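You operate a simulated robot arm through the tools that you are given. There is no shell and no other tool. Be economical: measure what you need, move in short steps, check, and stop when the job is done.

You run a simulated robot arm. Do the job below in one go: nothing can be reset, and whatever is moved stays where it is left.

## Task
Tag cart 35 by its test card: HOLD under 48 V, else DONE.
Fine: yellow tag and key fob 35 back on their pegs, card into that word's slot; other tags, cards, fobs stay.

The check looks at the end state, three seconds after you hand in, the way a careful person would. Anything else that was tipped, shoved, dropped, spilled or broken makes it a failure.

## Robot
A 7-joint arm with a two-finger parallel gripper on a trunk, on a base that drives. Base frame: it is fixed to the floor where the robot stands at the start and does not move with it; the origin is under the middle of the robot, x ahead of it, y to its left, z up. Lengths are in mm, angles in degrees, forces in N, time in s.
With the tool pointing down near the work surface it reaches from about 100 to 600 mm from the robot's upright axis, wherever it stands. Its first joint turns from -166.0 to 166.0 degrees. Places, roughly: DONE slot [-200, -1600, 900]; HOLD slot [-100, -1800, 900]; green tag [-250, -1750, 1250]; job card [0, -1500, 250]; key fob [-500, -1250, 1250]; peg 35 [-700, -1100, 1400]; peg on the passenger's side cowl of cart 35 [500, 0, 800]; red tag [-250, -1500, 1250]; yellow peg [-100, -1800, 1200]. Payload 1.57 kg.
The tool frame sits at the grasp point between the pads (the TCP): z along the fingers, y along the line on which they close. The tips reach 30 mm beyond it. Largest opening 110 mm; finger width 24, thickness 12; the body of the gripper, 48 by 112 mm, starts 78 mm behind the TCP.
Orientation is that of the tool frame in the base frame, as [roll, pitch, yaw] about the fixed x, y, z axes, in that order (R = Rz(yaw) Ry(pitch) Rx(roll)). With the fingers straight down and closing along the base's y, the tool's x points along the base's -x, its y along +y and its z along -z.

## Interface
- The arm moves only by the tool move_arm. Its argument "rows" is a list of rows, each a list of 6 numbers: the shift along the tool's x, y, z in units of 30 mm (1.0 is 30 mm), then the turn, a rotation vector about the tool's x, y, z in units of 6 degrees (1.0 is 6 degrees). In form: [[x, y, z, wx, wy, wz], ...]. A call has 1 to 12 rows; each row shifts and turns the commanded pose from where the row before left it, along the tool's axes as they then stand. "hand" is the finger opening in cm, from 0 to 11, set as the call begins (left out, the last holds). A call with a number of a shift or a turn outside -1 to 1 is refused whole. A row lasts 0.2 s, in which the tool goes at most 50 mm and 8.6 degrees; a call with a longer step from one row to the next is refused whole, and so is a gripper value outside its range. Where a pose cannot be reached the arm comes as near as it can. A force on the tool above 90 N (or 10 N above the force at the start of the call, whichever is more), or a blocked arm, ends the call early, and 0.2 s more pass. Each finger travels about 45 mm/s and halts on what it meets, pressing with about 30 N; the grip force reading is that of the motor and also rises with nothing between the fingers. The clock runs only during rows and for 0.2 s after the last one: add rows that do not move to give the fingers time. The reply holds the time, the measured pose of the TCP, the force on the tool along the base axes, the opening and the grip force, in the units named above and with some noise, with the torque about the TCP (base axes, N m) and any sound that the robot's microphone picked up.
- Cameras (640 x 400 px; columns grow to the right, rows downward): "scene" is now at [-41.1, 76.1, 1406.1]; the picture's right is [-0.98, -0.22, 0.00], its down [-0.16, 0.71, -0.69] and it looks along [0.15, -0.67, -0.72] (base axes); focal length 214 px, centre (320, 200). "wrist" rides on the gripper at [70, 16, -141] in the tool frame; the picture's right is [-0.23, 0.97, 0.00], its down [-0.86, -0.20, -0.48] and it looks along [-0.47, -0.11, 0.88] (tool axes); focal length 222 px, centre (320, 200). There is no depth. A picture from a camera that has moved, and an enlarged one, comes with that camera's place and axes in the base frame and with its lens.
- capture(camera): a new picture of that camera. It takes no simulated time.
- raise_lower(by): slides the trunk up (or, below 0, down) by that many mm; the arm and the scene camera ride with it, the base frame stays. It gives what a move gives, with no picture.
- drive_base(legs): drives the robot by 1 to 6 legs, each [ahead, turn to the left] in mm and degrees, along the robot's own axes; the way and the turn of a leg run together, so that a leg with both is an arc; at most 1500 mm and 180 degrees a leg. The arm and the cameras ride along, it lands a little off, and it stops where it bumps. It gives what a move gives.
- pan_tilt(pan, tilt): turns the head with the scene camera to pan (to the left, within 155 degrees either way) and tilt (down, from -29 to 69), counted from straight ahead of the robot. It gives what a move gives.
- close_up(camera, box): a new picture of the part [left, top, right, bottom] of that camera's present view, enlarged. It takes no simulated time.
- sign_off(): hands the job in; it is judged then, once.

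Go step by step. Nothing tells you exact positions but the pictures and the camera data: compare them with the known pose of the tool, close in by small moves and look again before you grip or let go. The budget is 120 turns and 82 pictures, counting those below and the enlarged ones. Unless the task says otherwise, let go and move clear before handing in, and close with one line.

The tools are called after "Request:" as name(argument=value, ...) on one line, values as JSON. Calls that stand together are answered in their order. move_arm: Moves the arm, as the interface text tells. Its arguments: {"type":"object","properties":{"rows":{"type":"array"},"hand":{"type":"number"}},"required":["rows"]} The other tools are called the same way: raise_lower (by) slides the trunk up or down; drive_base (legs) drives the base; pan_tilt (pan, tilt) turns the head that bears the scene camera; capture (camera) takes a picture; close_up (camera, box) takes an enlarged picture of a part of a camera's view; sign_off () hands the job in.

At the start:

```text
clock: 0.0
tcp_pos: [394.9, -393.7, 999.4]
ee_rot: [179.9, 0.0, 180.0]
force: [0.5, -0.4, 0.7]
ft_torque: [-0.03, 0.01, -0.02]
grip_width: 110.2
grasp_force: 0.1
trunk travel left (down, up): [-344.0, 246.0]
robot x, y, heading: [-0.4, 3.7, 0.1]
head pan, tilt: [-77.3, 46.3]
```

scene: 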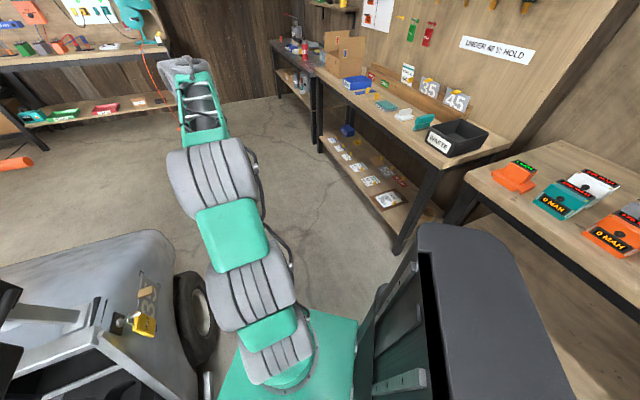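
wrist: 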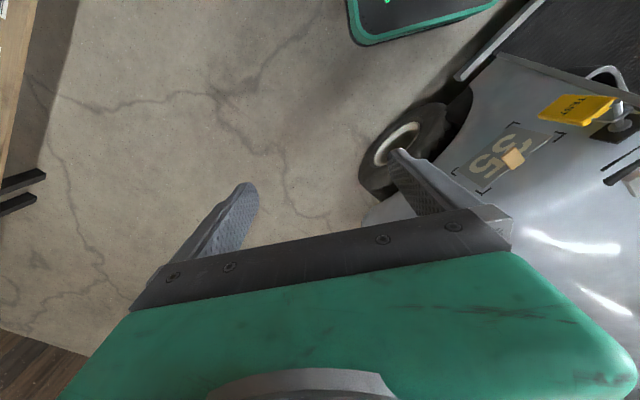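

I see the cart with a yellow tag at the lower left and the bench with slots, tags and cards at right. I'll look closer at the bench and the cart first.

Request:
close_up(camera="scene", box=[300, 0, 560, 160])

Request:
close_up(camera="scene", box=[310, 110, 450, 220])

Request:
close_up(camera="wrist", box=[440, 50, 640, 200])

Request:
close_up(camera="scene", box=[80, 250, 240, 350])

```text
2.46 times, centred on (430, 80) of scene
camera zoom: at [-41.1, 76.1, 1406.1], right [-0.98, -0.22, 0.0], down [-0.16, 0.71, -0.69], along [0.15, -0.67, -0.72], focal length 528 px, centre (49, 495)
```

zoom: 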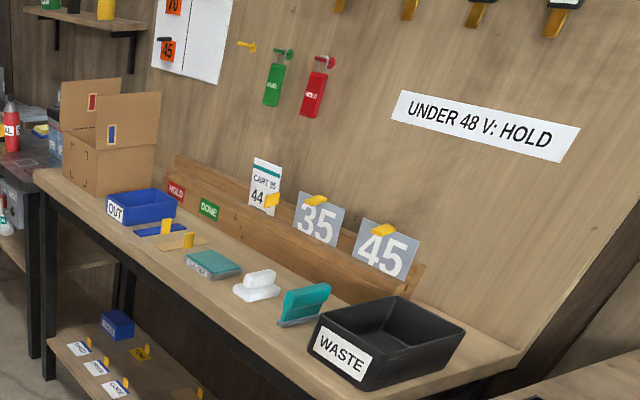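

```text
3.64 times, centred on (380, 165) of scene
camera zoom: at [-41.1, 76.1, 1406.1], right [-0.98, -0.22, 0.0], down [-0.16, 0.71, -0.69], along [0.15, -0.67, -0.72], focal length 780 px, centre (102, 327)
```

zoom: 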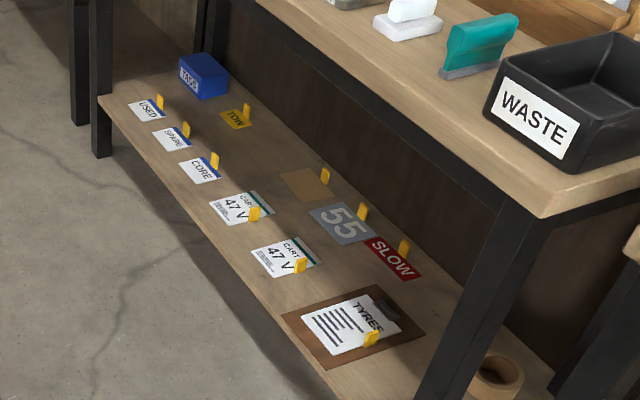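

```text
2.67 times, centred on (540, 125) of wrist
camera zoom: at [323.2, -376.8, 1141.9], right [0.23, 0.97, 0.0], down [0.86, -0.2, 0.48], along [0.47, -0.11, -0.88], focal length 592 px, centre (-267, 400)
```

zoom: 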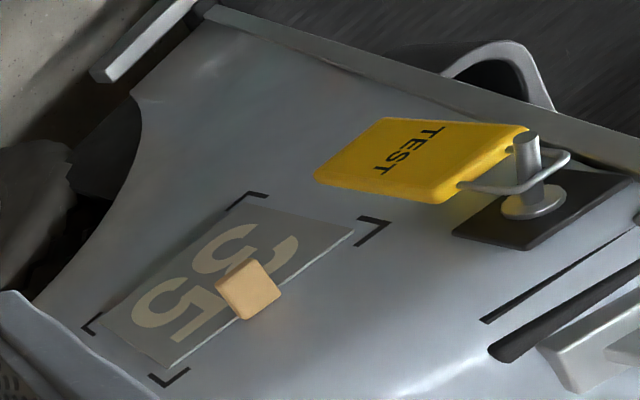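

```text
4.00 times, centred on (160, 300) of scene
camera zoom: at [-41.1, 76.1, 1406.1], right [-0.98, -0.22, 0.0], down [-0.16, 0.71, -0.69], along [0.15, -0.67, -0.72], focal length 858 px, centre (960, -200)
```

zoom: 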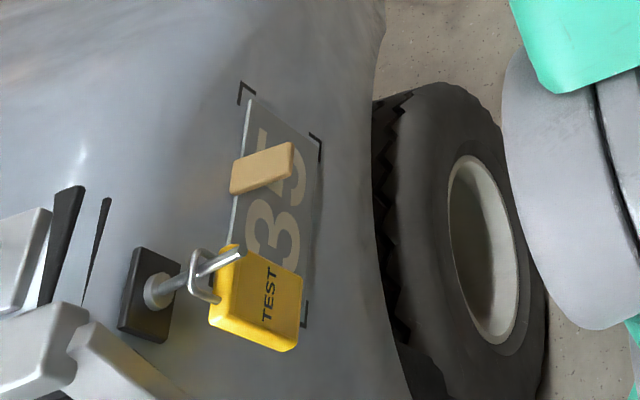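

The bench bears slots, hanging tags, and low-shelf cards. I'll turn the head toward the key board and the rest of the wall.

Request:
pan_tilt(pan=-110, tilt=20)

Request:
capture(camera="scene")

Request:
close_up(camera="scene", box=[260, 100, 420, 200])

```text
clock: 1.0
tcp_pos: [393.1, -393.5, 999.8]
ee_rot: [-180.0, 0.1, -179.9]
force: [0.4, 0.1, 0.0]
ft_torque: [-0.02, 0.0, 0.02]
grip_width: 109.8
grasp_force: 0.0
trunk travel left (down, up): [-344.0, 246.0]
robot x, y, heading: [-3.3, 2.5, 0.1]
head pan, tilt: [-110.0, 20.0]
```

```text
75 pictures are left
camera scene: at [-90.5, 66.9, 1446.5], right [-0.94, 0.34, 0.0], down [0.12, 0.32, -0.94], along [-0.32, -0.88, -0.34], focal length 214 px, centre (320, 200)
```

scene: 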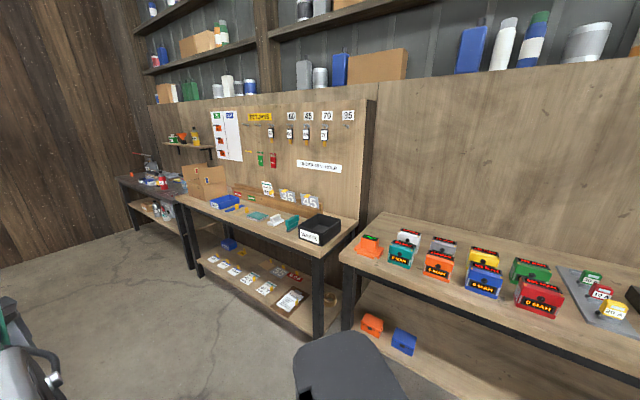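

```text
4.00 times, centred on (340, 150) of scene
camera zoom: at [-90.5, 66.9, 1446.5], right [-0.94, 0.34, 0.0], down [0.12, 0.32, -0.94], along [-0.32, -0.88, -0.34], focal length 858 px, centre (240, 400)
```

zoom: 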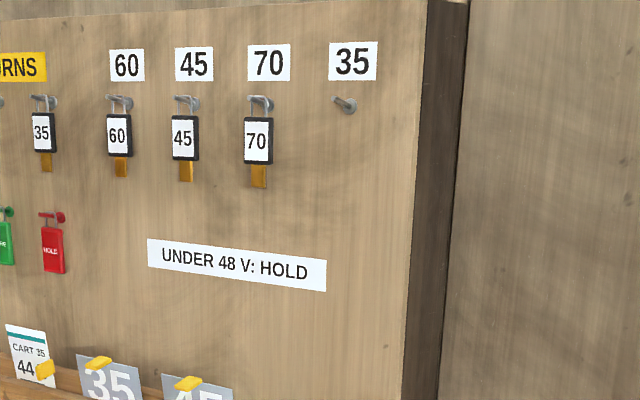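

The returns hook has fob 35, with peg 35 empty at the right. I'll zoom into the left board and the cards.

Request:
close_up(camera="scene", box=[190, 100, 300, 170])

Request:
close_up(camera="scene", box=[225, 170, 335, 245])

Request:
close_up(camera="scene", box=[190, 235, 310, 315])

```text
5.71 times, centred on (245, 135) of scene
camera zoom: at [-90.5, 66.9, 1446.5], right [-0.94, 0.34, 0.0], down [0.12, 0.32, -0.94], along [-0.32, -0.88, -0.34], focal length 1226 px, centre (749, 571)
```

zoom: 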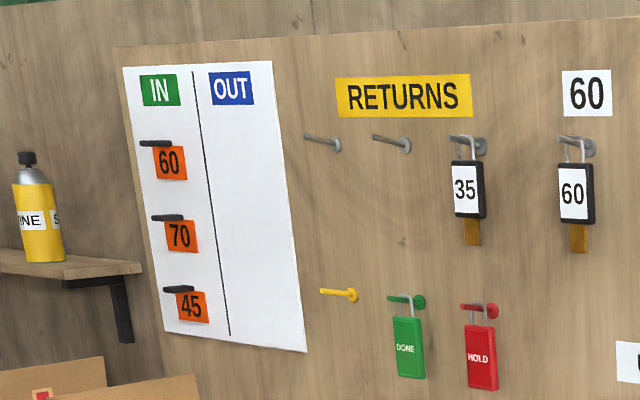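

```text
5.33 times, centred on (280, 208) of scene
camera zoom: at [-90.5, 66.9, 1446.5], right [-0.94, 0.34, 0.0], down [0.12, 0.32, -0.94], along [-0.32, -0.88, -0.34], focal length 1144 px, centre (533, 160)
```

zoom: 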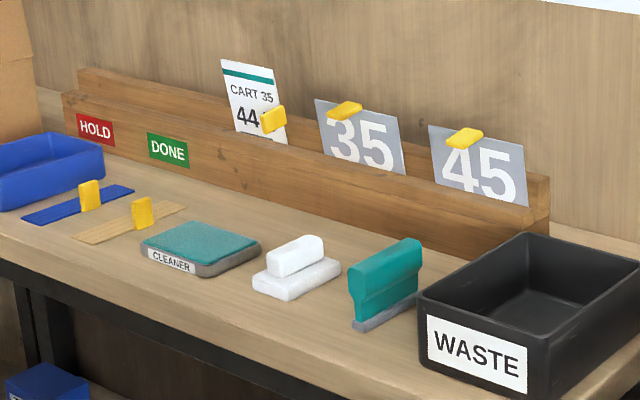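

```text
5.00 times, centred on (250, 275) of scene
camera zoom: at [-90.5, 66.9, 1446.5], right [-0.94, 0.34, 0.0], down [0.12, 0.32, -0.94], along [-0.32, -0.88, -0.34], focal length 1072 px, centre (670, -175)
```

zoom: 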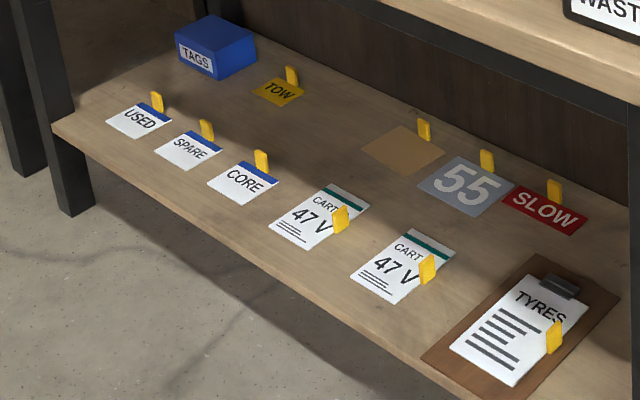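

I take the cart peg's tip at about (456, 16, 807), pointing away from the cart toward the bench, with the tag hanging straight down. I'll bring the tool level and yaw it to face the cart side.

Request:
move_arm(rows=[[0, 0, 0, 0, -1, 0], [0, 0, 0, 0, -1, 0], [0, 0, 0, 0, -1, 0], [0, 0, 0, 0, -1, 0], [0, 0, 0, 0, -1, 0], [0, 0, 0, 0, -1, 0], [0, 0, 0, 0, -1, 0], [0, 0, 0, 0, -1, 0]])

Request:
move_arm(rows=[[0, 0, 0, 0, -1, 0], [0, 0, 0, 0, -1, 0], [0, 0, 0, 0, -1, 0], [0, 0, 0, 0, -1, 0], [0, 0, 0, 0, -1, 0], [0, 0, 0, 0, -1, 0], [0, 0, 0, 0, -1, 0]])

Request:
pan_tilt(pan=-35, tilt=45)

Request:
capture(camera="scene")

Request:
capture(camera="wrist")

```text
clock: 2.8
tcp_pos: [393.4, -395.8, 1001.0]
ee_rot: [-179.8, 48.2, -180.0]
force: [0.6, 0.7, -0.4]
ft_torque: [-0.03, -0.05, -0.01]
grip_width: 110.0
grasp_force: 0.0
out of reach, approached as far as the arm can: row 1
trunk travel left (down, up): [-344.0, 246.0]
robot x, y, heading: [-1.5, 2.0, -0.1]
head pan, tilt: [-110.0, 20.0]
```

```text
clock: 4.4
tcp_pos: [398.8, -402.4, 1010.0]
ee_rot: [-179.7, 83.2, -180.0]
force: [0.3, -0.1, 0.7]
ft_torque: [0.01, -0.03, 0.02]
grip_width: 109.9
grasp_force: 0.1
out of reach, approached as far as the arm can: row 6, 7
trunk travel left (down, up): [-344.0, 246.0]
robot x, y, heading: [2.9, -0.1, -0.1]
head pan, tilt: [-110.0, 20.0]
```

```text
clock: 5.8
tcp_pos: [398.2, -403.2, 1009.8]
ee_rot: [-179.4, 83.2, -179.9]
force: [-0.5, 0.6, 0.5]
ft_torque: [0.01, -0.03, 0.02]
grip_width: 110.0
grasp_force: 0.1
trunk travel left (down, up): [-344.0, 246.0]
robot x, y, heading: [2.3, -1.8, -0.3]
head pan, tilt: [-35.0, 45.0]
```

```text
70 pictures are left
camera scene: at [7.9, 107.7, 1407.9], right [-0.57, -0.82, 0.0], down [-0.58, 0.41, -0.71], along [0.58, -0.41, -0.71], focal length 214 px, centre (320, 200)
```

scene: 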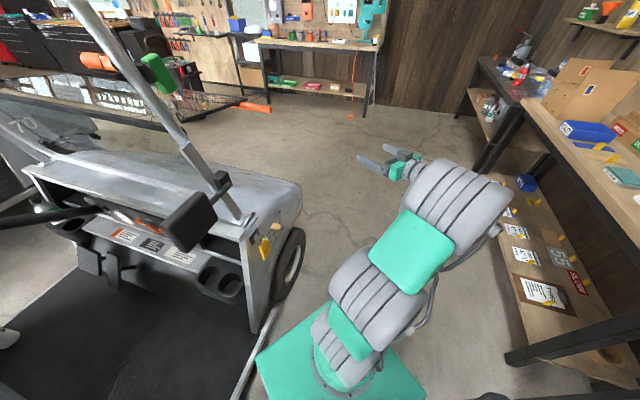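

```text
69 pictures are left
camera wrist: at [250.4, -385.2, 958.1], right [0.03, 0.97, 0.22], down [-0.37, -0.2, 0.91], along [0.93, -0.11, 0.36], focal length 222 px, centre (320, 200)
```

wrist: 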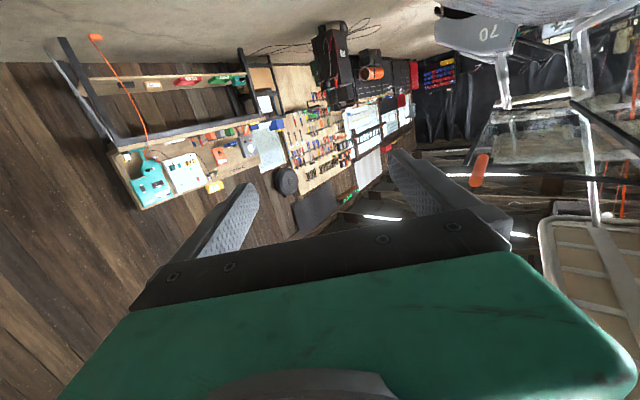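

The arm is a bit stretched here, so the pitch stopped short. I'll yaw left by about 40° while pulling in toward the cart peg's outside, staying high.

Request:
move_arm(rows=[[0, 1, 0, -1, 0, 0], [0, 1, 0, -1, 0, 0], [0, 1, 0, -1, 0, 0], [0, 1, 0, -1, 0, 0], [0, 1, 0, -1, 0, 0], [0, 1, 0, -1, 0, 0], [0, 1, 0, -0.75, 0, 0], [0, 1, 0, 0, 0, 0]], hand=9)

Request:
capture(camera="scene")

```text
clock: 7.7
tcp_pos: [430.8, -270.2, 968.2]
ee_rot: [170.4, 80.7, -177.9]
force: [-0.9, 0.5, -0.5]
ft_torque: [0.05, -0.04, 0.02]
grip_width: 89.9
grasp_force: 0.2
out of reach, approached as far as the arm can: row 1, 2, 3, 4, 5, 6, 7
trunk travel left (down, up): [-344.0, 246.0]
robot x, y, heading: [-0.7, -1.6, -0.2]
head pan, tilt: [-35.0, 45.0]
```

```text
68 pictures are left
camera scene: at [8.0, 107.3, 1407.9], right [-0.57, -0.82, 0.0], down [-0.58, 0.41, -0.71], along [0.58, -0.41, -0.71], focal length 214 px, centre (320, 200)
```

scene: 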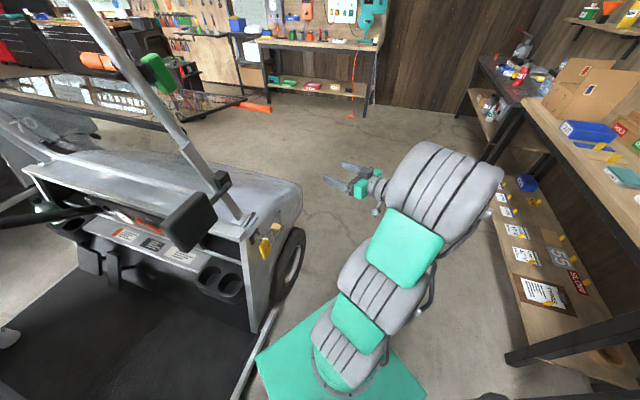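

The wrist can't bend this far from where the robot stands. I'll back off from the cart and re-approach so the robot faces the cart's side squarely, about 500 mm off the peg.

Request:
drive_base(legs=[[-200, 0], [0, -48], [414, 0], [0, 88.5]])

Request:
capture(camera="scene")

```text
clock: 17.4
tcp_pos: [577.5, -229.2, 967.7]
ee_rot: [170.5, 80.7, -137.0]
force: [-0.7, -0.9, -1.0]
ft_torque: [0.0, -0.02, 0.0]
grip_width: 90.2
grasp_force: 0.1
trunk travel left (down, up): [-344.0, 246.0]
robot x, y, heading: [74.7, -307.6, 40.7]
head pan, tilt: [-35.0, 45.0]
```

```text
67 pictures are left
camera scene: at [10.9, -221.5, 1407.9], right [0.1, -0.99, 0.0], down [-0.7, -0.07, -0.71], along [0.7, 0.07, -0.71], focal length 214 px, centre (320, 200)
```

scene: 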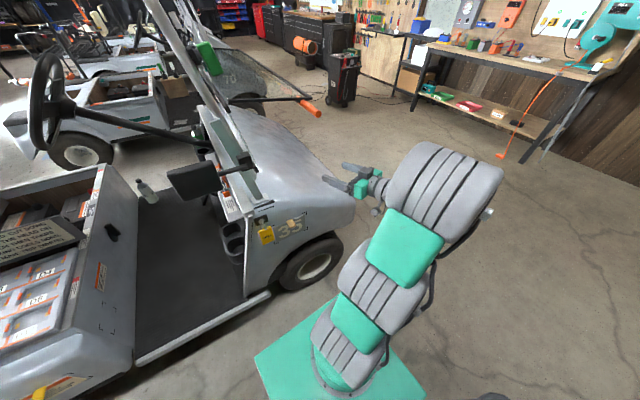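

The drive landed well. I test where the commanded pose stands with a small move.

Request:
move_arm(rows=[[0, 0, 0, 0, 0, 0], [0, 0, 0, 0, 0, 0]])

```text
clock: 17.9
tcp_pos: [577.4, -228.2, 968.3]
ee_rot: [170.5, 80.7, -136.9]
force: [0.1, -0.4, 0.0]
ft_torque: [0.0, 0.0, 0.0]
grip_width: 89.8
grasp_force: 0.1
trunk travel left (down, up): [-344.0, 246.0]
robot x, y, heading: [75.1, -308.2, 40.9]
head pan, tilt: [-35.0, 45.0]
```

Pose reset to measured. I'll level the tool along the cart's normal and slide sideways to be in line with the peg, still high.

Request:
move_arm(rows=[[0, 0, -0.5, 1, -0.77, 0], [0, 0, -0.5, 0.97, -0.77, 0], [0, 1, -0.1, 0, 0, 0], [0, 1, 0, 0, 0, 0], [0, 1, 0, 0, 0, 0], [0, 1, 0, 0, 0, 0], [0, 1, 0, 0, 0, 0], [0, 1, 0, 0, 0, 0], [0, 1, 0, 0, 0, 0], [0, 1, 0, 0, 0, 0]])

Request:
pan_tilt(pan=0, tilt=50)

Request:
capture(camera="scene")

Request:
capture(camera="wrist")

```text
clock: 20.3
tcp_pos: [438.2, -122.1, 992.6]
ee_rot: [159.8, 84.6, -164.5]
force: [0.4, 0.1, -0.2]
ft_torque: [0.0, -0.03, 0.0]
grip_width: 90.1
grasp_force: 0.0
out of reach, approached as far as the arm can: row 1, 2, 10
trunk travel left (down, up): [-344.0, 246.0]
robot x, y, heading: [73.7, -307.3, 40.9]
head pan, tilt: [-35.0, 45.0]
stopped in row 10: the arm was blocked; the commanded pose is now the measured one
```

```text
clock: 21.3
tcp_pos: [438.8, -122.8, 991.4]
ee_rot: [159.7, 84.6, -164.6]
force: [0.2, -0.6, -0.4]
ft_torque: [0.0, -0.03, 0.01]
grip_width: 89.9
grasp_force: 0.0
trunk travel left (down, up): [-344.0, 246.0]
robot x, y, heading: [76.4, -308.8, 40.8]
head pan, tilt: [0.0, 50.0]
```

```text
66 pictures are left
camera scene: at [-11.8, -179.4, 1401.0], right [0.65, -0.76, 0.0], down [-0.58, -0.5, -0.64], along [0.49, 0.42, -0.77], focal length 214 px, centre (320, 200)
```

scene: 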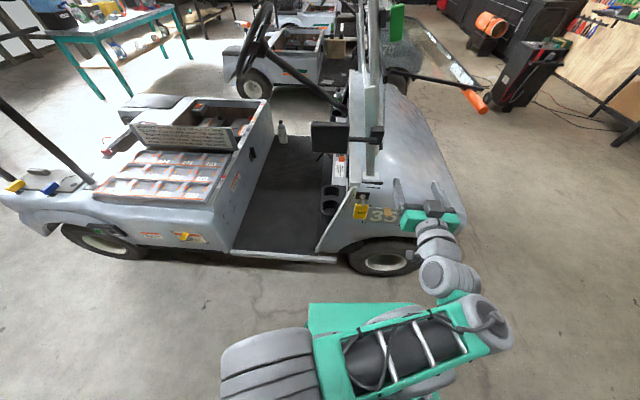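

```text
65 pictures are left
camera wrist: at [308.8, -192.9, 935.6], right [-0.55, 0.8, 0.26], down [-0.19, -0.42, 0.89], along [0.81, 0.43, 0.39], focal length 222 px, centre (320, 200)
```

wrist: 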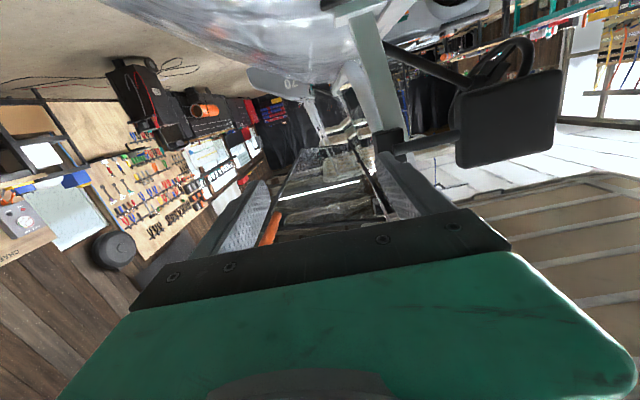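

The arm is folded too tight at this distance. I'll back the base off 220 mm and look.

Request:
drive_base(legs=[[-220, 0]])

Request:
move_arm(rows=[[0, 0, 0.8, 0, 0, 0], [0, 0, 0.8, 0, 0, 0], [0, 0, 0.8, 0, 0, 0]])

Request:
capture(camera="scene")

```text
clock: 23.0
tcp_pos: [270.9, -265.1, 991.2]
ee_rot: [159.6, 84.6, -164.5]
force: [-1.3, -0.3, -0.7]
ft_torque: [0.0, 0.01, 0.02]
grip_width: 90.2
grasp_force: 0.0
trunk travel left (down, up): [-344.0, 246.0]
robot x, y, heading: [-94.1, -453.6, 41.1]
head pan, tilt: [0.0, 50.0]
```

```text
clock: 23.5
tcp_pos: [324.0, -350.5, 993.5]
ee_rot: [166.1, 85.5, -174.2]
force: [-0.2, -0.1, 0.0]
ft_torque: [-0.02, -0.03, 0.02]
grip_width: 90.0
grasp_force: 0.1
trunk travel left (down, up): [-344.0, 246.0]
robot x, y, heading: [-87.7, -452.2, 40.7]
head pan, tilt: [0.0, 50.0]
stopped in row 2: the arm was blocked; the commanded pose is now the measured one
```

```text
64 pictures are left
camera scene: at [-179.1, -322.7, 1400.8], right [0.65, -0.76, 0.0], down [-0.58, -0.5, -0.64], along [0.49, 0.42, -0.77], focal length 214 px, centre (320, 200)
```

scene: 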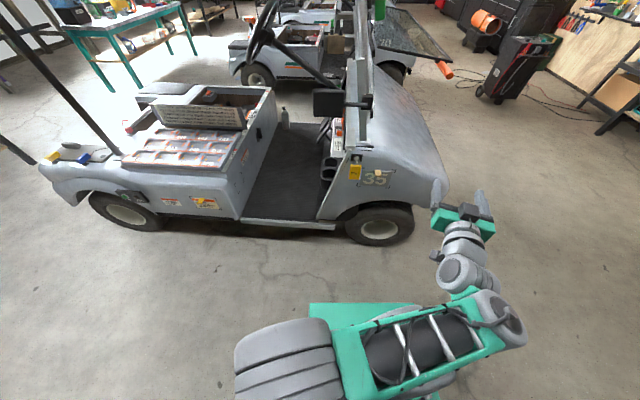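

The arm has contorted itself. I'll go back toward tool-down to unwind the joints before trying again straight ahead.

Request:
move_arm(rows=[[0, 0, 0, 0, 1, 0], [0, 0, 0, 0, 1, 0], [0, 0, 0, 0, 1, 0], [0, 0, 0, 0, 1, 0], [0, 0, 0, 0, 1, 0], [0, 0, 0, 0, 1, 0], [0, 0, 0, 0, 1, 0]])

Request:
move_arm(rows=[[0, 0, 0, 0, 1, 0], [0, 0, 0, 0, 1, 0], [0, 0, 0, 0, 1, 0], [0, 0, 0, 0, 1, 0], [0, 0, 0, 0, 1, 0], [0, 0, 0, 0, 1, 0], [0, 0, 0, 0, 1, 0]])

Request:
capture(camera="scene")

```text
clock: 24.3
tcp_pos: [327.4, -414.9, 998.5]
ee_rot: [178.7, 68.6, -171.5]
force: [0.0, 0.2, -0.1]
ft_torque: [0.0, 0.01, -0.04]
grip_width: 90.1
grasp_force: 0.1
trunk travel left (down, up): [-344.0, 246.0]
robot x, y, heading: [-89.8, -452.4, 41.0]
head pan, tilt: [0.0, 50.0]
stopped in row 4: the arm was blocked; the commanded pose is now the measured one
```

```text
clock: 25.0
tcp_pos: [320.8, -481.8, 1004.7]
ee_rot: [-179.9, 55.1, 179.4]
force: [-0.9, -0.3, -1.1]
ft_torque: [-0.01, -0.02, 0.04]
grip_width: 90.2
grasp_force: 0.0
trunk travel left (down, up): [-344.0, 246.0]
robot x, y, heading: [-93.3, -451.1, 40.8]
head pan, tilt: [0.0, 50.0]
stopped in row 3: the arm was blocked; the commanded pose is now the measured one
```

```text
63 pictures are left
camera scene: at [-178.6, -323.1, 1400.9], right [0.65, -0.76, 0.0], down [-0.58, -0.5, -0.64], along [0.49, 0.42, -0.77], focal length 214 px, centre (320, 200)
```

scene: 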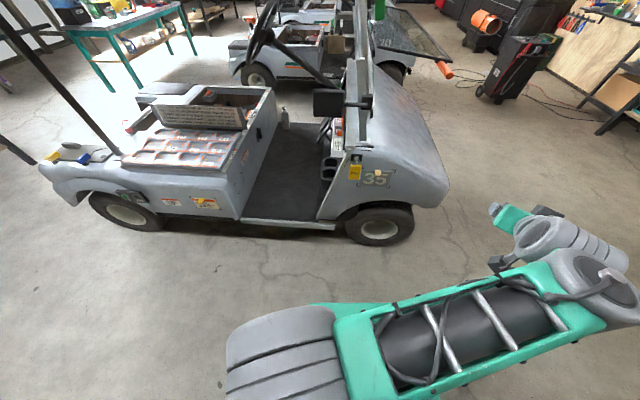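

The arm seems to be migrating to another joint branch. I continue to pitch gently.

Request:
move_arm(rows=[[0, 0, 0, 0, 0.5, 0], [0, 0, 0, 0, 0.5, 0], [0, 0, 0, 0, 0.5, 0], [0, 0, 0, 0, 0.5, 0], [0, 0, 0, 0, 0.5, 0], [0, 0, 0, 0, 0.5, 0]])

Request:
move_arm(rows=[[0, 0, 0, 0, 0.5, 0], [0, 0, 0, 0, 0.5, 0], [0, 0, 0, 0, 0.5, 0], [0, 0, 0, 0, 0.5, 0], [0, 0, 0, 0, 0.5, 0], [0, 0, 0, 0, 0.5, 0]])

Request:
move_arm(rows=[[0, 0, 0, 0, 1, 0], [0, 0, 0, 0, 1, 0], [0, 0, 0, 0, 1, 0], [0, 0, 0, 0, 1, 0], [0, 0, 0, 0, 1, 0], [0, 0, 0, 0, 1, 0]])

```text
clock: 26.2
tcp_pos: [306.4, -533.5, 1010.4]
ee_rot: [-179.3, 41.7, 171.6]
force: [0.1, 0.1, 0.7]
ft_torque: [-0.01, 0.01, 0.01]
grip_width: 89.9
grasp_force: 0.1
trunk travel left (down, up): [-344.0, 246.0]
robot x, y, heading: [-93.0, -448.9, 41.0]
head pan, tilt: [0.0, 50.0]
stopped in row 5: the arm was blocked; the commanded pose is now the measured one
```

```text
clock: 27.6
tcp_pos: [306.5, -532.7, 1010.4]
ee_rot: [-179.5, 23.7, 171.4]
force: [0.4, 0.0, 0.0]
ft_torque: [-0.01, 0.01, -0.02]
grip_width: 90.1
grasp_force: 0.0
trunk travel left (down, up): [-344.0, 246.0]
robot x, y, heading: [-90.6, -454.5, 40.9]
head pan, tilt: [0.0, 50.0]
```

```text
clock: 29.0
tcp_pos: [315.5, -531.2, 1009.1]
ee_rot: [179.2, -6.3, 171.1]
force: [0.2, -0.2, 0.0]
ft_torque: [0.01, 0.05, -0.01]
grip_width: 90.0
grasp_force: 0.0
out of reach, approached as far as the arm can: row 6
trunk travel left (down, up): [-344.0, 246.0]
robot x, y, heading: [-90.9, -453.3, 40.8]
head pan, tilt: [0.0, 50.0]
```

Tool is down again and in-plane with the arm. I'll swing the arm around to straight ahead of the robot.

Request:
move_arm(rows=[[0, 1, 0, 0, -1, -0.69], [0, 1, 0, 0, 0, -0.69], [0, 1, 0, 0, 0, -0.69], [0, 1, 0, 0, 0, -0.69], [0, 1, 0, 0, 0, -0.69], [0, 1, 0, 0, 0, -0.69], [0, 1, 0, 0, 0, -0.69], [0, 1, 0, 0, 0, -0.69], [0, 1, 0, 0, 0, -0.69], [0, 1, 0, 0, 0, -0.69], [0, 1, 0, 0, 0, -0.69], [0, 1, 0, 0, 0, -0.69]])

Request:
capture(camera="scene")

```text
clock: 31.6
tcp_pos: [231.9, -193.1, 1014.8]
ee_rot: [179.2, 0.6, -139.3]
force: [-0.4, 0.7, -0.9]
ft_torque: [0.0, 0.02, -0.02]
grip_width: 90.0
grasp_force: 0.1
trunk travel left (down, up): [-344.0, 246.0]
robot x, y, heading: [-90.9, -454.1, 40.6]
head pan, tilt: [0.0, 50.0]
```

```text
62 pictures are left
camera scene: at [-178.4, -323.5, 1401.0], right [0.65, -0.76, 0.0], down [-0.58, -0.5, -0.64], along [0.49, 0.42, -0.77], focal length 214 px, centre (320, 200)
```

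scene: 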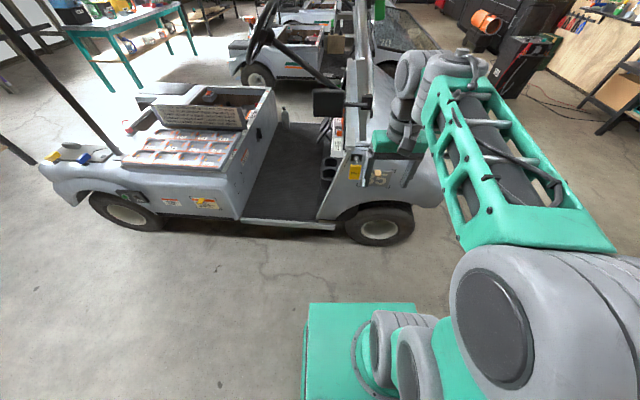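

The arm is straight ahead now. I'll pitch the tool up to horizontal while reaching forward slightly.

Request:
move_arm(rows=[[-0.8, 0, 0, 0, -1, 0], [-0.8, 0, 0, 0, -1, 0], [-0.8, 0, 0, 0, -1, 0], [-0.8, 0, 0, 0, -1, 0], [0, 0, 0, 0, -1, 0], [0, 0, 0, 0, -1, 0], [0, 0, 0, 0, -1, 0], [0, 0, 0, 0, -1, 0], [0, 0, 0, 0, -1, 0], [0, 0, 0, 0, -1, 0]])

Request:
move_arm(rows=[[0, 0, 0, 0, -1, 0], [0, 0, 0, 0, -1, 0], [0, 0, 0, 0, -1, 0], [0, 0, 0, 0, -1, 0], [0, 0, 0, 0, -1, 0]])

Request:
capture(camera="scene")

```text
clock: 33.8
tcp_pos: [303.3, -128.9, 1014.2]
ee_rot: [178.2, 59.0, -140.7]
force: [0.5, -0.1, -0.2]
ft_torque: [-0.01, 0.02, 0.02]
grip_width: 89.9
grasp_force: 0.0
trunk travel left (down, up): [-344.0, 246.0]
robot x, y, heading: [-93.7, -451.8, 40.8]
head pan, tilt: [0.0, 50.0]
```

```text
clock: 35.0
tcp_pos: [302.7, -130.7, 1028.1]
ee_rot: [96.2, 89.1, 136.8]
force: [-0.3, -0.4, -0.1]
ft_torque: [-0.01, 0.0, 0.03]
grip_width: 89.8
grasp_force: 0.1
trunk travel left (down, up): [-344.0, 246.0]
robot x, y, heading: [-90.6, -451.5, 40.5]
head pan, tilt: [0.0, 50.0]
```

```text
61 pictures are left
camera scene: at [-178.5, -323.5, 1403.6], right [0.65, -0.76, 0.0], down [-0.58, -0.5, -0.64], along [0.49, 0.42, -0.77], focal length 214 px, centre (320, 200)
```

scene: 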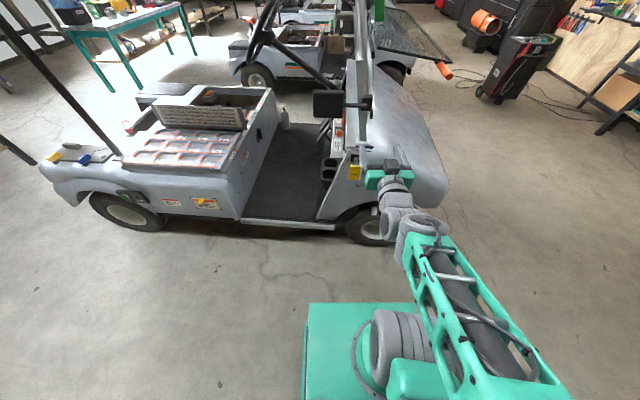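

Tool is level and nearly in line with the peg, 210 mm off. I'll lower the trunk so the gripper is at the tag's height and look.

Request:
raise_lower(by=-265)

Request:
capture(camera="wrist")

Request:
close_up(camera="scene", box=[280, 120, 440, 220])

```text
clock: 37.7
tcp_pos: [307.4, -127.8, 756.3]
ee_rot: [119.4, 89.0, 160.2]
force: [0.6, 0.2, -0.7]
ft_torque: [-0.02, -0.02, -0.01]
grip_width: 89.8
grasp_force: 0.0
trunk travel left (down, up): [-79.0, 511.0]
robot x, y, heading: [-89.5, -450.9, 41.2]
head pan, tilt: [0.0, 50.0]
```

```text
60 pictures are left
camera wrist: at [188.0, -207.1, 688.6], right [-0.63, 0.74, 0.24], down [-0.22, -0.47, 0.86], along [0.74, 0.49, 0.46], focal length 222 px, centre (320, 200)
```

wrist: 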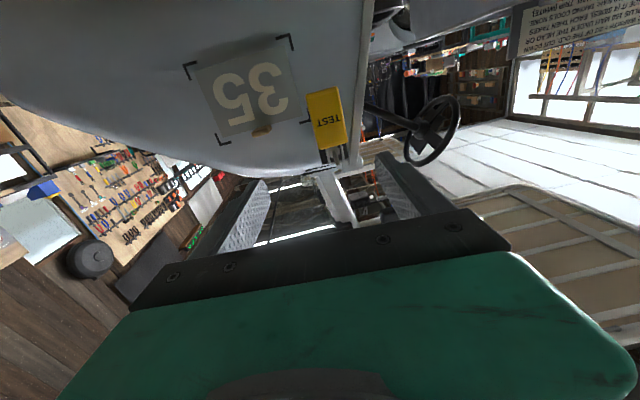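

```text
4.00 times, centred on (360, 170) of scene
camera zoom: at [-173.2, -318.7, 1135.4], right [0.65, -0.76, 0.0], down [-0.58, -0.5, -0.64], along [0.48, 0.42, -0.77], focal length 858 px, centre (160, 320)
```

zoom: 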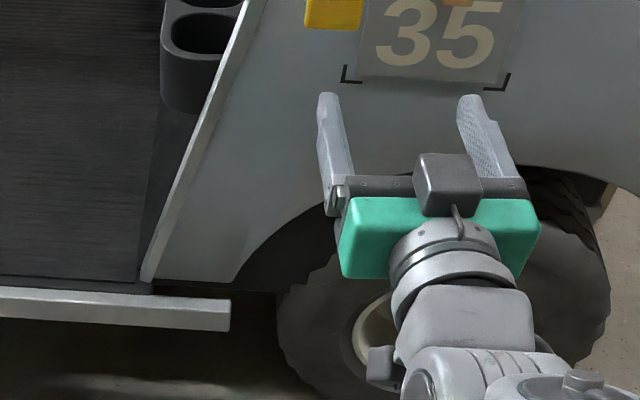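

The wrist camera sees the tag well. I'll tilt the head up for the matching scene view.

Request:
pan_tilt(pan=0, tilt=35)

Request:
close_up(camera="scene", box=[300, 140, 428, 220])

Request:
close_up(camera="wrist", box=[260, 70, 388, 190])

```text
clock: 38.5
tcp_pos: [307.7, -129.6, 756.6]
ee_rot: [119.0, 89.0, 159.6]
force: [-0.1, -0.2, 0.2]
ft_torque: [0.06, 0.02, 0.01]
grip_width: 90.0
grasp_force: 0.0
trunk travel left (down, up): [-79.0, 511.0]
robot x, y, heading: [-95.0, -453.0, 40.8]
head pan, tilt: [0.0, 35.0]
```

```text
5.00 times, centred on (364, 180) of scene
camera zoom: at [-164.7, -311.4, 1156.9], right [0.65, -0.76, 0.0], down [-0.44, -0.38, -0.81], along [0.62, 0.53, -0.58], focal length 1072 px, centre (100, 300)
```

zoom: 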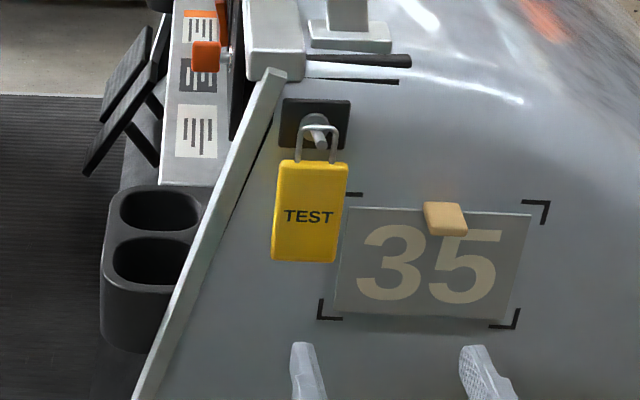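

```text
3.33 times, centred on (324, 130) of wrist
camera zoom: at [188.0, -207.1, 688.6], right [-0.63, 0.74, 0.24], down [-0.22, -0.47, 0.86], along [0.74, 0.49, 0.46], focal length 740 px, centre (307, 433)
```

zoom: 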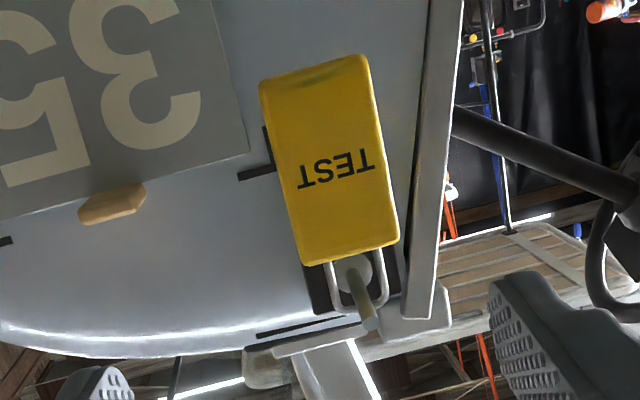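

Tag centre is about 215 mm ahead, 12 mm left and 14 mm below the TCP. I'll advance 150 mm with those corrections and look again.

Request:
move_arm(rows=[[0.47, 0.4, 0, 0, 0, 0], [0, 0, 1, 0, 0, 0], [0, 0, 1, 0, 0, 0], [0, 0, 1, 0, 0, 0], [0, 0, 1, 0, 0, 0], [0, 0, 1, 0, 0, 0]])

Request:
capture(camera="wrist")

Request:
close_up(camera="scene", box=[300, 140, 428, 220])

```text
clock: 39.9
tcp_pos: [407.8, -24.8, 752.0]
ee_rot: [54.3, 89.0, 95.0]
force: [0.7, -0.9, 0.9]
ft_torque: [-0.01, -0.01, 0.0]
grip_width: 89.8
grasp_force: 0.0
trunk travel left (down, up): [-79.0, 511.0]
robot x, y, heading: [-88.8, -453.3, 40.8]
head pan, tilt: [0.0, 35.0]
```

```text
56 pictures are left
camera wrist: at [290.7, -102.9, 682.0], right [-0.63, 0.73, 0.24], down [-0.23, -0.48, 0.85], along [0.74, 0.48, 0.47], focal length 222 px, centre (320, 200)
```

wrist: 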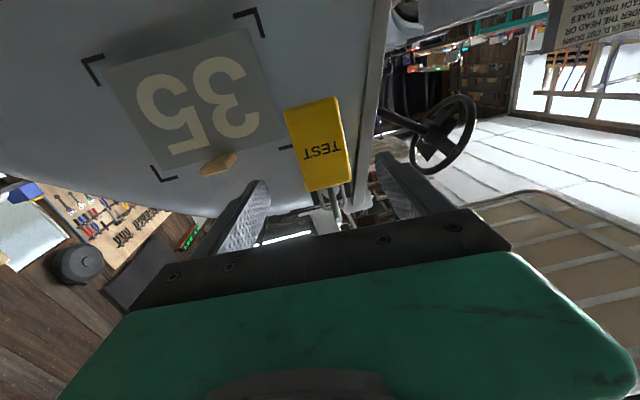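

```text
5.00 times, centred on (364, 180) of scene
camera zoom: at [-170.2, -316.4, 1157.7], right [0.65, -0.76, 0.0], down [-0.43, -0.38, -0.82], along [0.62, 0.54, -0.57], focal length 1072 px, centre (100, 300)
```

zoom: 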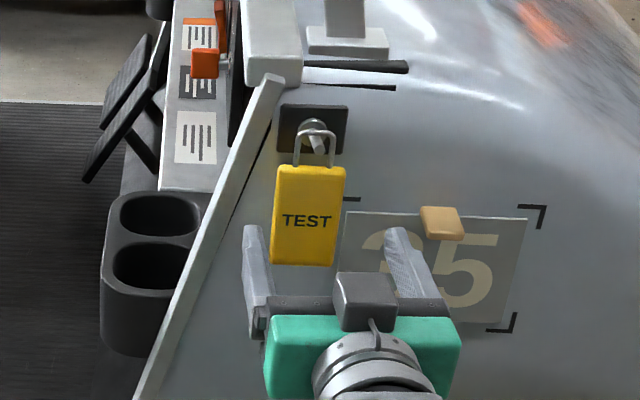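

The tag is centred between the fingers, some 45 mm beyond the tips. I'll lower 14 mm and move in 54 mm.

Request:
move_arm(rows=[[0.45, 0, 0, 0, 0, 0], [0, 0, 0.9, 0, 0, 0], [0, 0, 0.9, 0, 0, 0], [0, 0, 0, 0, 0, 0]])

Request:
capture(camera="wrist")

Request:
close_up(camera="scene", box=[300, 140, 428, 220])

```text
clock: 40.9
tcp_pos: [451.1, 9.9, 739.7]
ee_rot: [54.9, 89.0, 95.6]
force: [-0.8, -1.0, 0.8]
ft_torque: [0.03, 0.0, -0.01]
grip_width: 89.9
grasp_force: 0.1
trunk travel left (down, up): [-79.0, 511.0]
robot x, y, heading: [-90.3, -453.0, 40.7]
head pan, tilt: [0.0, 35.0]
```

```text
54 pictures are left
camera wrist: at [331.6, -67.3, 669.6], right [-0.63, 0.73, 0.24], down [-0.23, -0.48, 0.85], along [0.74, 0.48, 0.47], focal length 222 px, centre (320, 200)
```

wrist: 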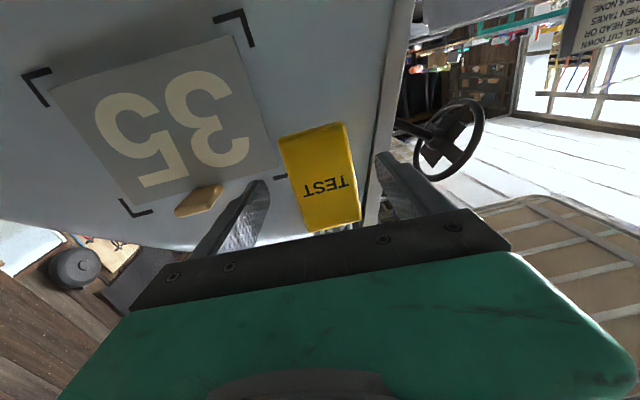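

```text
5.00 times, centred on (364, 180) of scene
camera zoom: at [-170.0, -316.2, 1157.7], right [0.65, -0.76, 0.0], down [-0.43, -0.38, -0.82], along [0.62, 0.54, -0.57], focal length 1072 px, centre (100, 300)
```

zoom: 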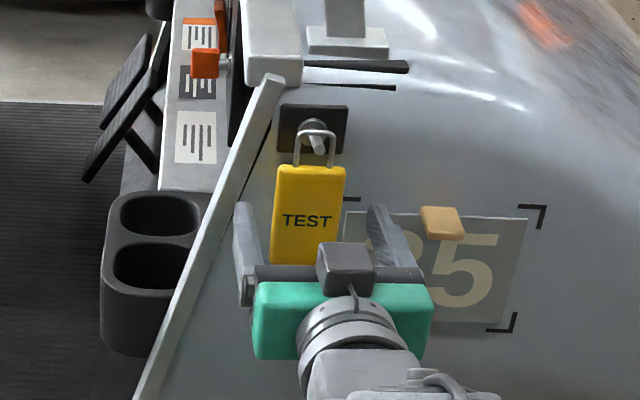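

Tag lies between the finger tips. I'll advance 8 mm more and close.

Request:
move_arm(rows=[[0, 0, 0.27, 0, 0, 0], [0, 0, 0, 0, 0, 0]])

Request:
move_arm(rows=[[0, 0, 0, 0, 0, 0], [0, 0, 0, 0, 0, 0], [0, 0, 0, 0, 0, 0], [0, 0, 0, 0, 0, 0], [0, 0, 0, 0, 0, 0], [0, 0, 0, 0, 0, 0]], hand=3.5)

Request:
close_up(camera="scene", box=[300, 140, 428, 220])

```text
clock: 41.5
tcp_pos: [455.5, 15.9, 739.9]
ee_rot: [54.8, 89.0, 95.4]
force: [-0.9, -1.2, 0.1]
ft_torque: [0.01, 0.0, -0.01]
grip_width: 89.8
grasp_force: 0.1
trunk travel left (down, up): [-79.0, 511.0]
robot x, y, heading: [-94.0, -451.8, 40.7]
head pan, tilt: [0.0, 35.0]
```

```text
clock: 42.9
tcp_pos: [455.7, 16.9, 739.7]
ee_rot: [54.5, 89.0, 95.1]
force: [0.2, 0.0, 0.4]
ft_torque: [0.0, 0.01, 0.01]
grip_width: 48.8
grasp_force: 29.7
trunk travel left (down, up): [-79.0, 511.0]
robot x, y, heading: [-90.8, -452.4, 40.8]
head pan, tilt: [0.0, 35.0]
```

```text
5.00 times, centred on (364, 180) of scene
camera zoom: at [-170.0, -316.2, 1157.7], right [0.65, -0.76, 0.0], down [-0.43, -0.38, -0.82], along [0.62, 0.54, -0.57], focal length 1072 px, centre (100, 300)
```

zoom: 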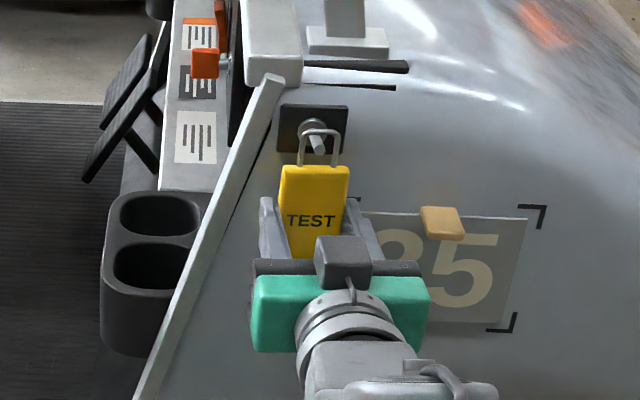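

Gripped at 48.8 mm. I'll lift 10 mm so the bail clears the peg, then pull straight out.

Request:
move_arm(rows=[[-0.34, 0, 0, 0, 0, 0], [0, 0, -0.5, 0, 0, 0], [0, 0, -0.6, 0, 0, 0], [0, 0, -1, 0, 0, 0], [0, 0, -1, 0, 0, 0], [0, 0, -1, 0, 0, 0]])

Request:
close_up(camera="scene", box=[280, 120, 440, 220])

Request:
capture(camera="wrist")

```text
clock: 44.3
tcp_pos: [363.0, -63.1, 748.9]
ee_rot: [55.6, 89.1, 96.3]
force: [-0.5, 0.3, -0.5]
ft_torque: [0.01, 0.02, -0.04]
grip_width: 48.8
grasp_force: 30.0
trunk travel left (down, up): [-79.0, 511.0]
robot x, y, heading: [-91.1, -454.7, 40.9]
head pan, tilt: [0.0, 35.0]
```

```text
4.00 times, centred on (360, 170) of scene
camera zoom: at [-169.8, -316.0, 1157.7], right [0.65, -0.76, 0.0], down [-0.43, -0.38, -0.82], along [0.62, 0.54, -0.57], focal length 858 px, centre (160, 320)
```

zoom: 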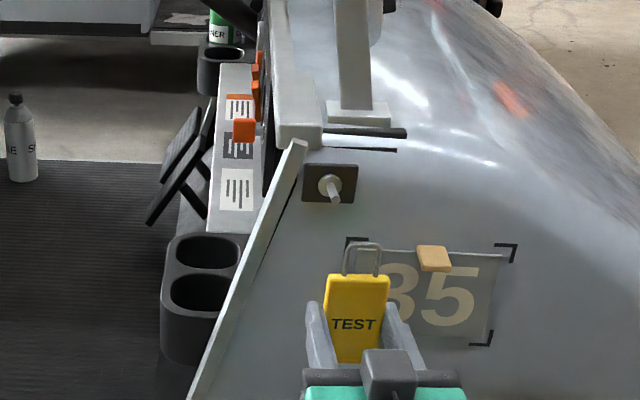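

```text
50 pictures are left
camera wrist: at [244.6, -142.3, 678.6], right [-0.63, 0.73, 0.24], down [-0.23, -0.48, 0.85], along [0.74, 0.48, 0.47], focal length 222 px, centre (320, 200)
```

wrist: 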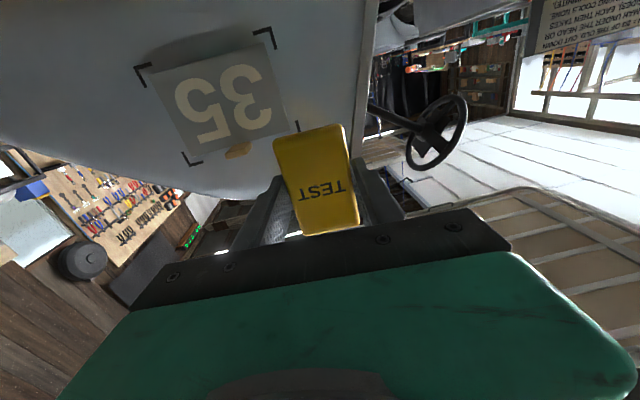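

The yellow tag is free in the gripper. I'll pull the arm in, raise the trunk, and drive to face the wall board near the yellow peg.

Request:
move_arm(rows=[[0, 0, -1, 0, 0, 0], [0, 0, -1, 0, 0, 0], [0, 0, -1, 0, 0, 0], [0, 0, -1, 0, 0, 0]])

Request:
raise_lower(by=440)

Request:
drive_base(legs=[[0, -90.3], [924, 0], [0, -90], [170, 0]])

Request:
pan_tilt(pan=0, tilt=35)

Request:
capture(camera="scene")

Request:
capture(camera="wrist")

```text
clock: 45.5
tcp_pos: [274.2, -135.9, 688.9]
ee_rot: [171.7, 83.1, -147.2]
force: [-0.9, -0.1, -0.3]
ft_torque: [-0.03, 0.0, 0.01]
grip_width: 49.0
grasp_force: 30.1
trunk travel left (down, up): [-79.0, 511.0]
robot x, y, heading: [-92.1, -451.9, 40.6]
head pan, tilt: [0.0, 35.0]
stopped in row 4: the arm was blocked; the commanded pose is now the measured one
```

```text
refused: 440 is not a number from -400 to 400
```

```text
clock: 59.0
tcp_pos: [1.0, -1576.2, 690.6]
ee_rot: [171.5, 83.2, 32.0]
force: [0.1, 0.0, -0.8]
ft_torque: [0.02, 0.0, -0.04]
grip_width: 49.0
grasp_force: 30.2
trunk travel left (down, up): [-79.0, 511.0]
robot x, y, heading: [371.0, -1265.5, -139.7]
head pan, tilt: [0.0, 35.0]
```

```text
clock: 59.6
tcp_pos: [1.5, -1576.8, 689.5]
ee_rot: [171.7, 83.2, 32.0]
force: [-0.9, -0.2, 0.8]
ft_torque: [0.0, -0.02, 0.03]
grip_width: 49.2
grasp_force: 29.9
trunk travel left (down, up): [-79.0, 511.0]
robot x, y, heading: [371.2, -1264.4, -139.4]
head pan, tilt: [0.0, 35.0]
```

```text
49 pictures are left
camera scene: at [445.7, -1404.7, 1157.4], right [-0.65, 0.76, 0.0], down [0.44, 0.37, -0.82], along [-0.62, -0.53, -0.58], focal length 214 px, centre (320, 200)
```

scene: 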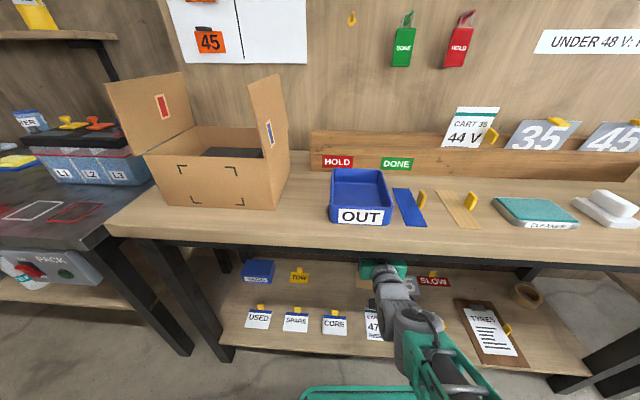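

```text
48 pictures are left
camera wrist: at [124.7, -1492.5, 637.4], right [0.61, -0.76, 0.24], down [0.14, 0.41, 0.9], along [-0.78, -0.51, 0.36], focal length 222 px, centre (320, 200)
```

wrist: 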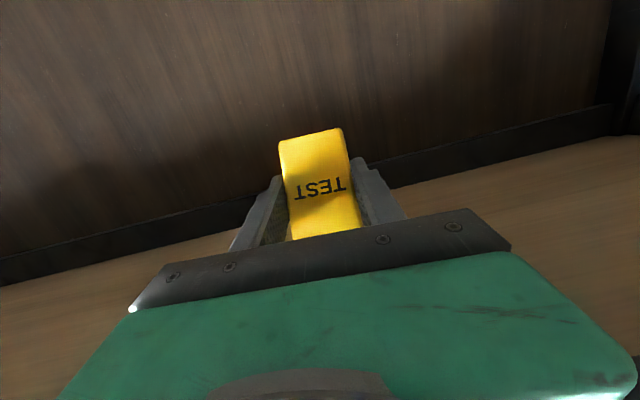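

The trunk raise was refused (max 400) and the arm arrived low, under the bench top — nothing touched. While here I read the shelf and rack cards, then back out.

Request:
drive_base(legs=[[-190, 0]])

Request:
close_up(camera="scene", box=[240, 190, 540, 380])

Request:
close_up(camera="scene", box=[300, 70, 520, 190])

```text
clock: 61.2
tcp_pos: [144.1, -1455.0, 689.5]
ee_rot: [171.6, 83.1, 32.1]
force: [0.3, 0.3, -0.6]
ft_torque: [-0.03, 0.0, -0.02]
grip_width: 49.4
grasp_force: 29.9
trunk travel left (down, up): [-79.0, 511.0]
robot x, y, heading: [513.2, -1141.2, -139.5]
head pan, tilt: [0.0, 35.0]
```

```text
2.11 times, centred on (390, 285) of scene
camera zoom: at [588.9, -1283.2, 1157.6], right [-0.65, 0.76, 0.0], down [0.44, 0.37, -0.82], along [-0.62, -0.53, -0.58], focal length 452 px, centre (173, 21)
```

zoom: 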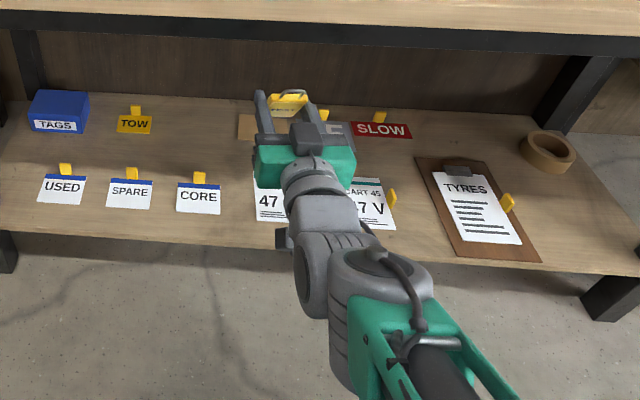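

```text
2.91 times, centred on (410, 130) of scene
camera zoom: at [588.9, -1283.2, 1157.6], right [-0.65, 0.76, 0.0], down [0.44, 0.37, -0.82], along [-0.62, -0.53, -0.58], focal length 624 px, centre (58, 404)
```

zoom: 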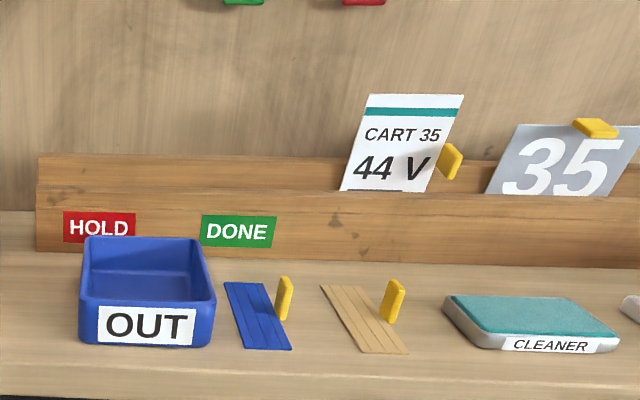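

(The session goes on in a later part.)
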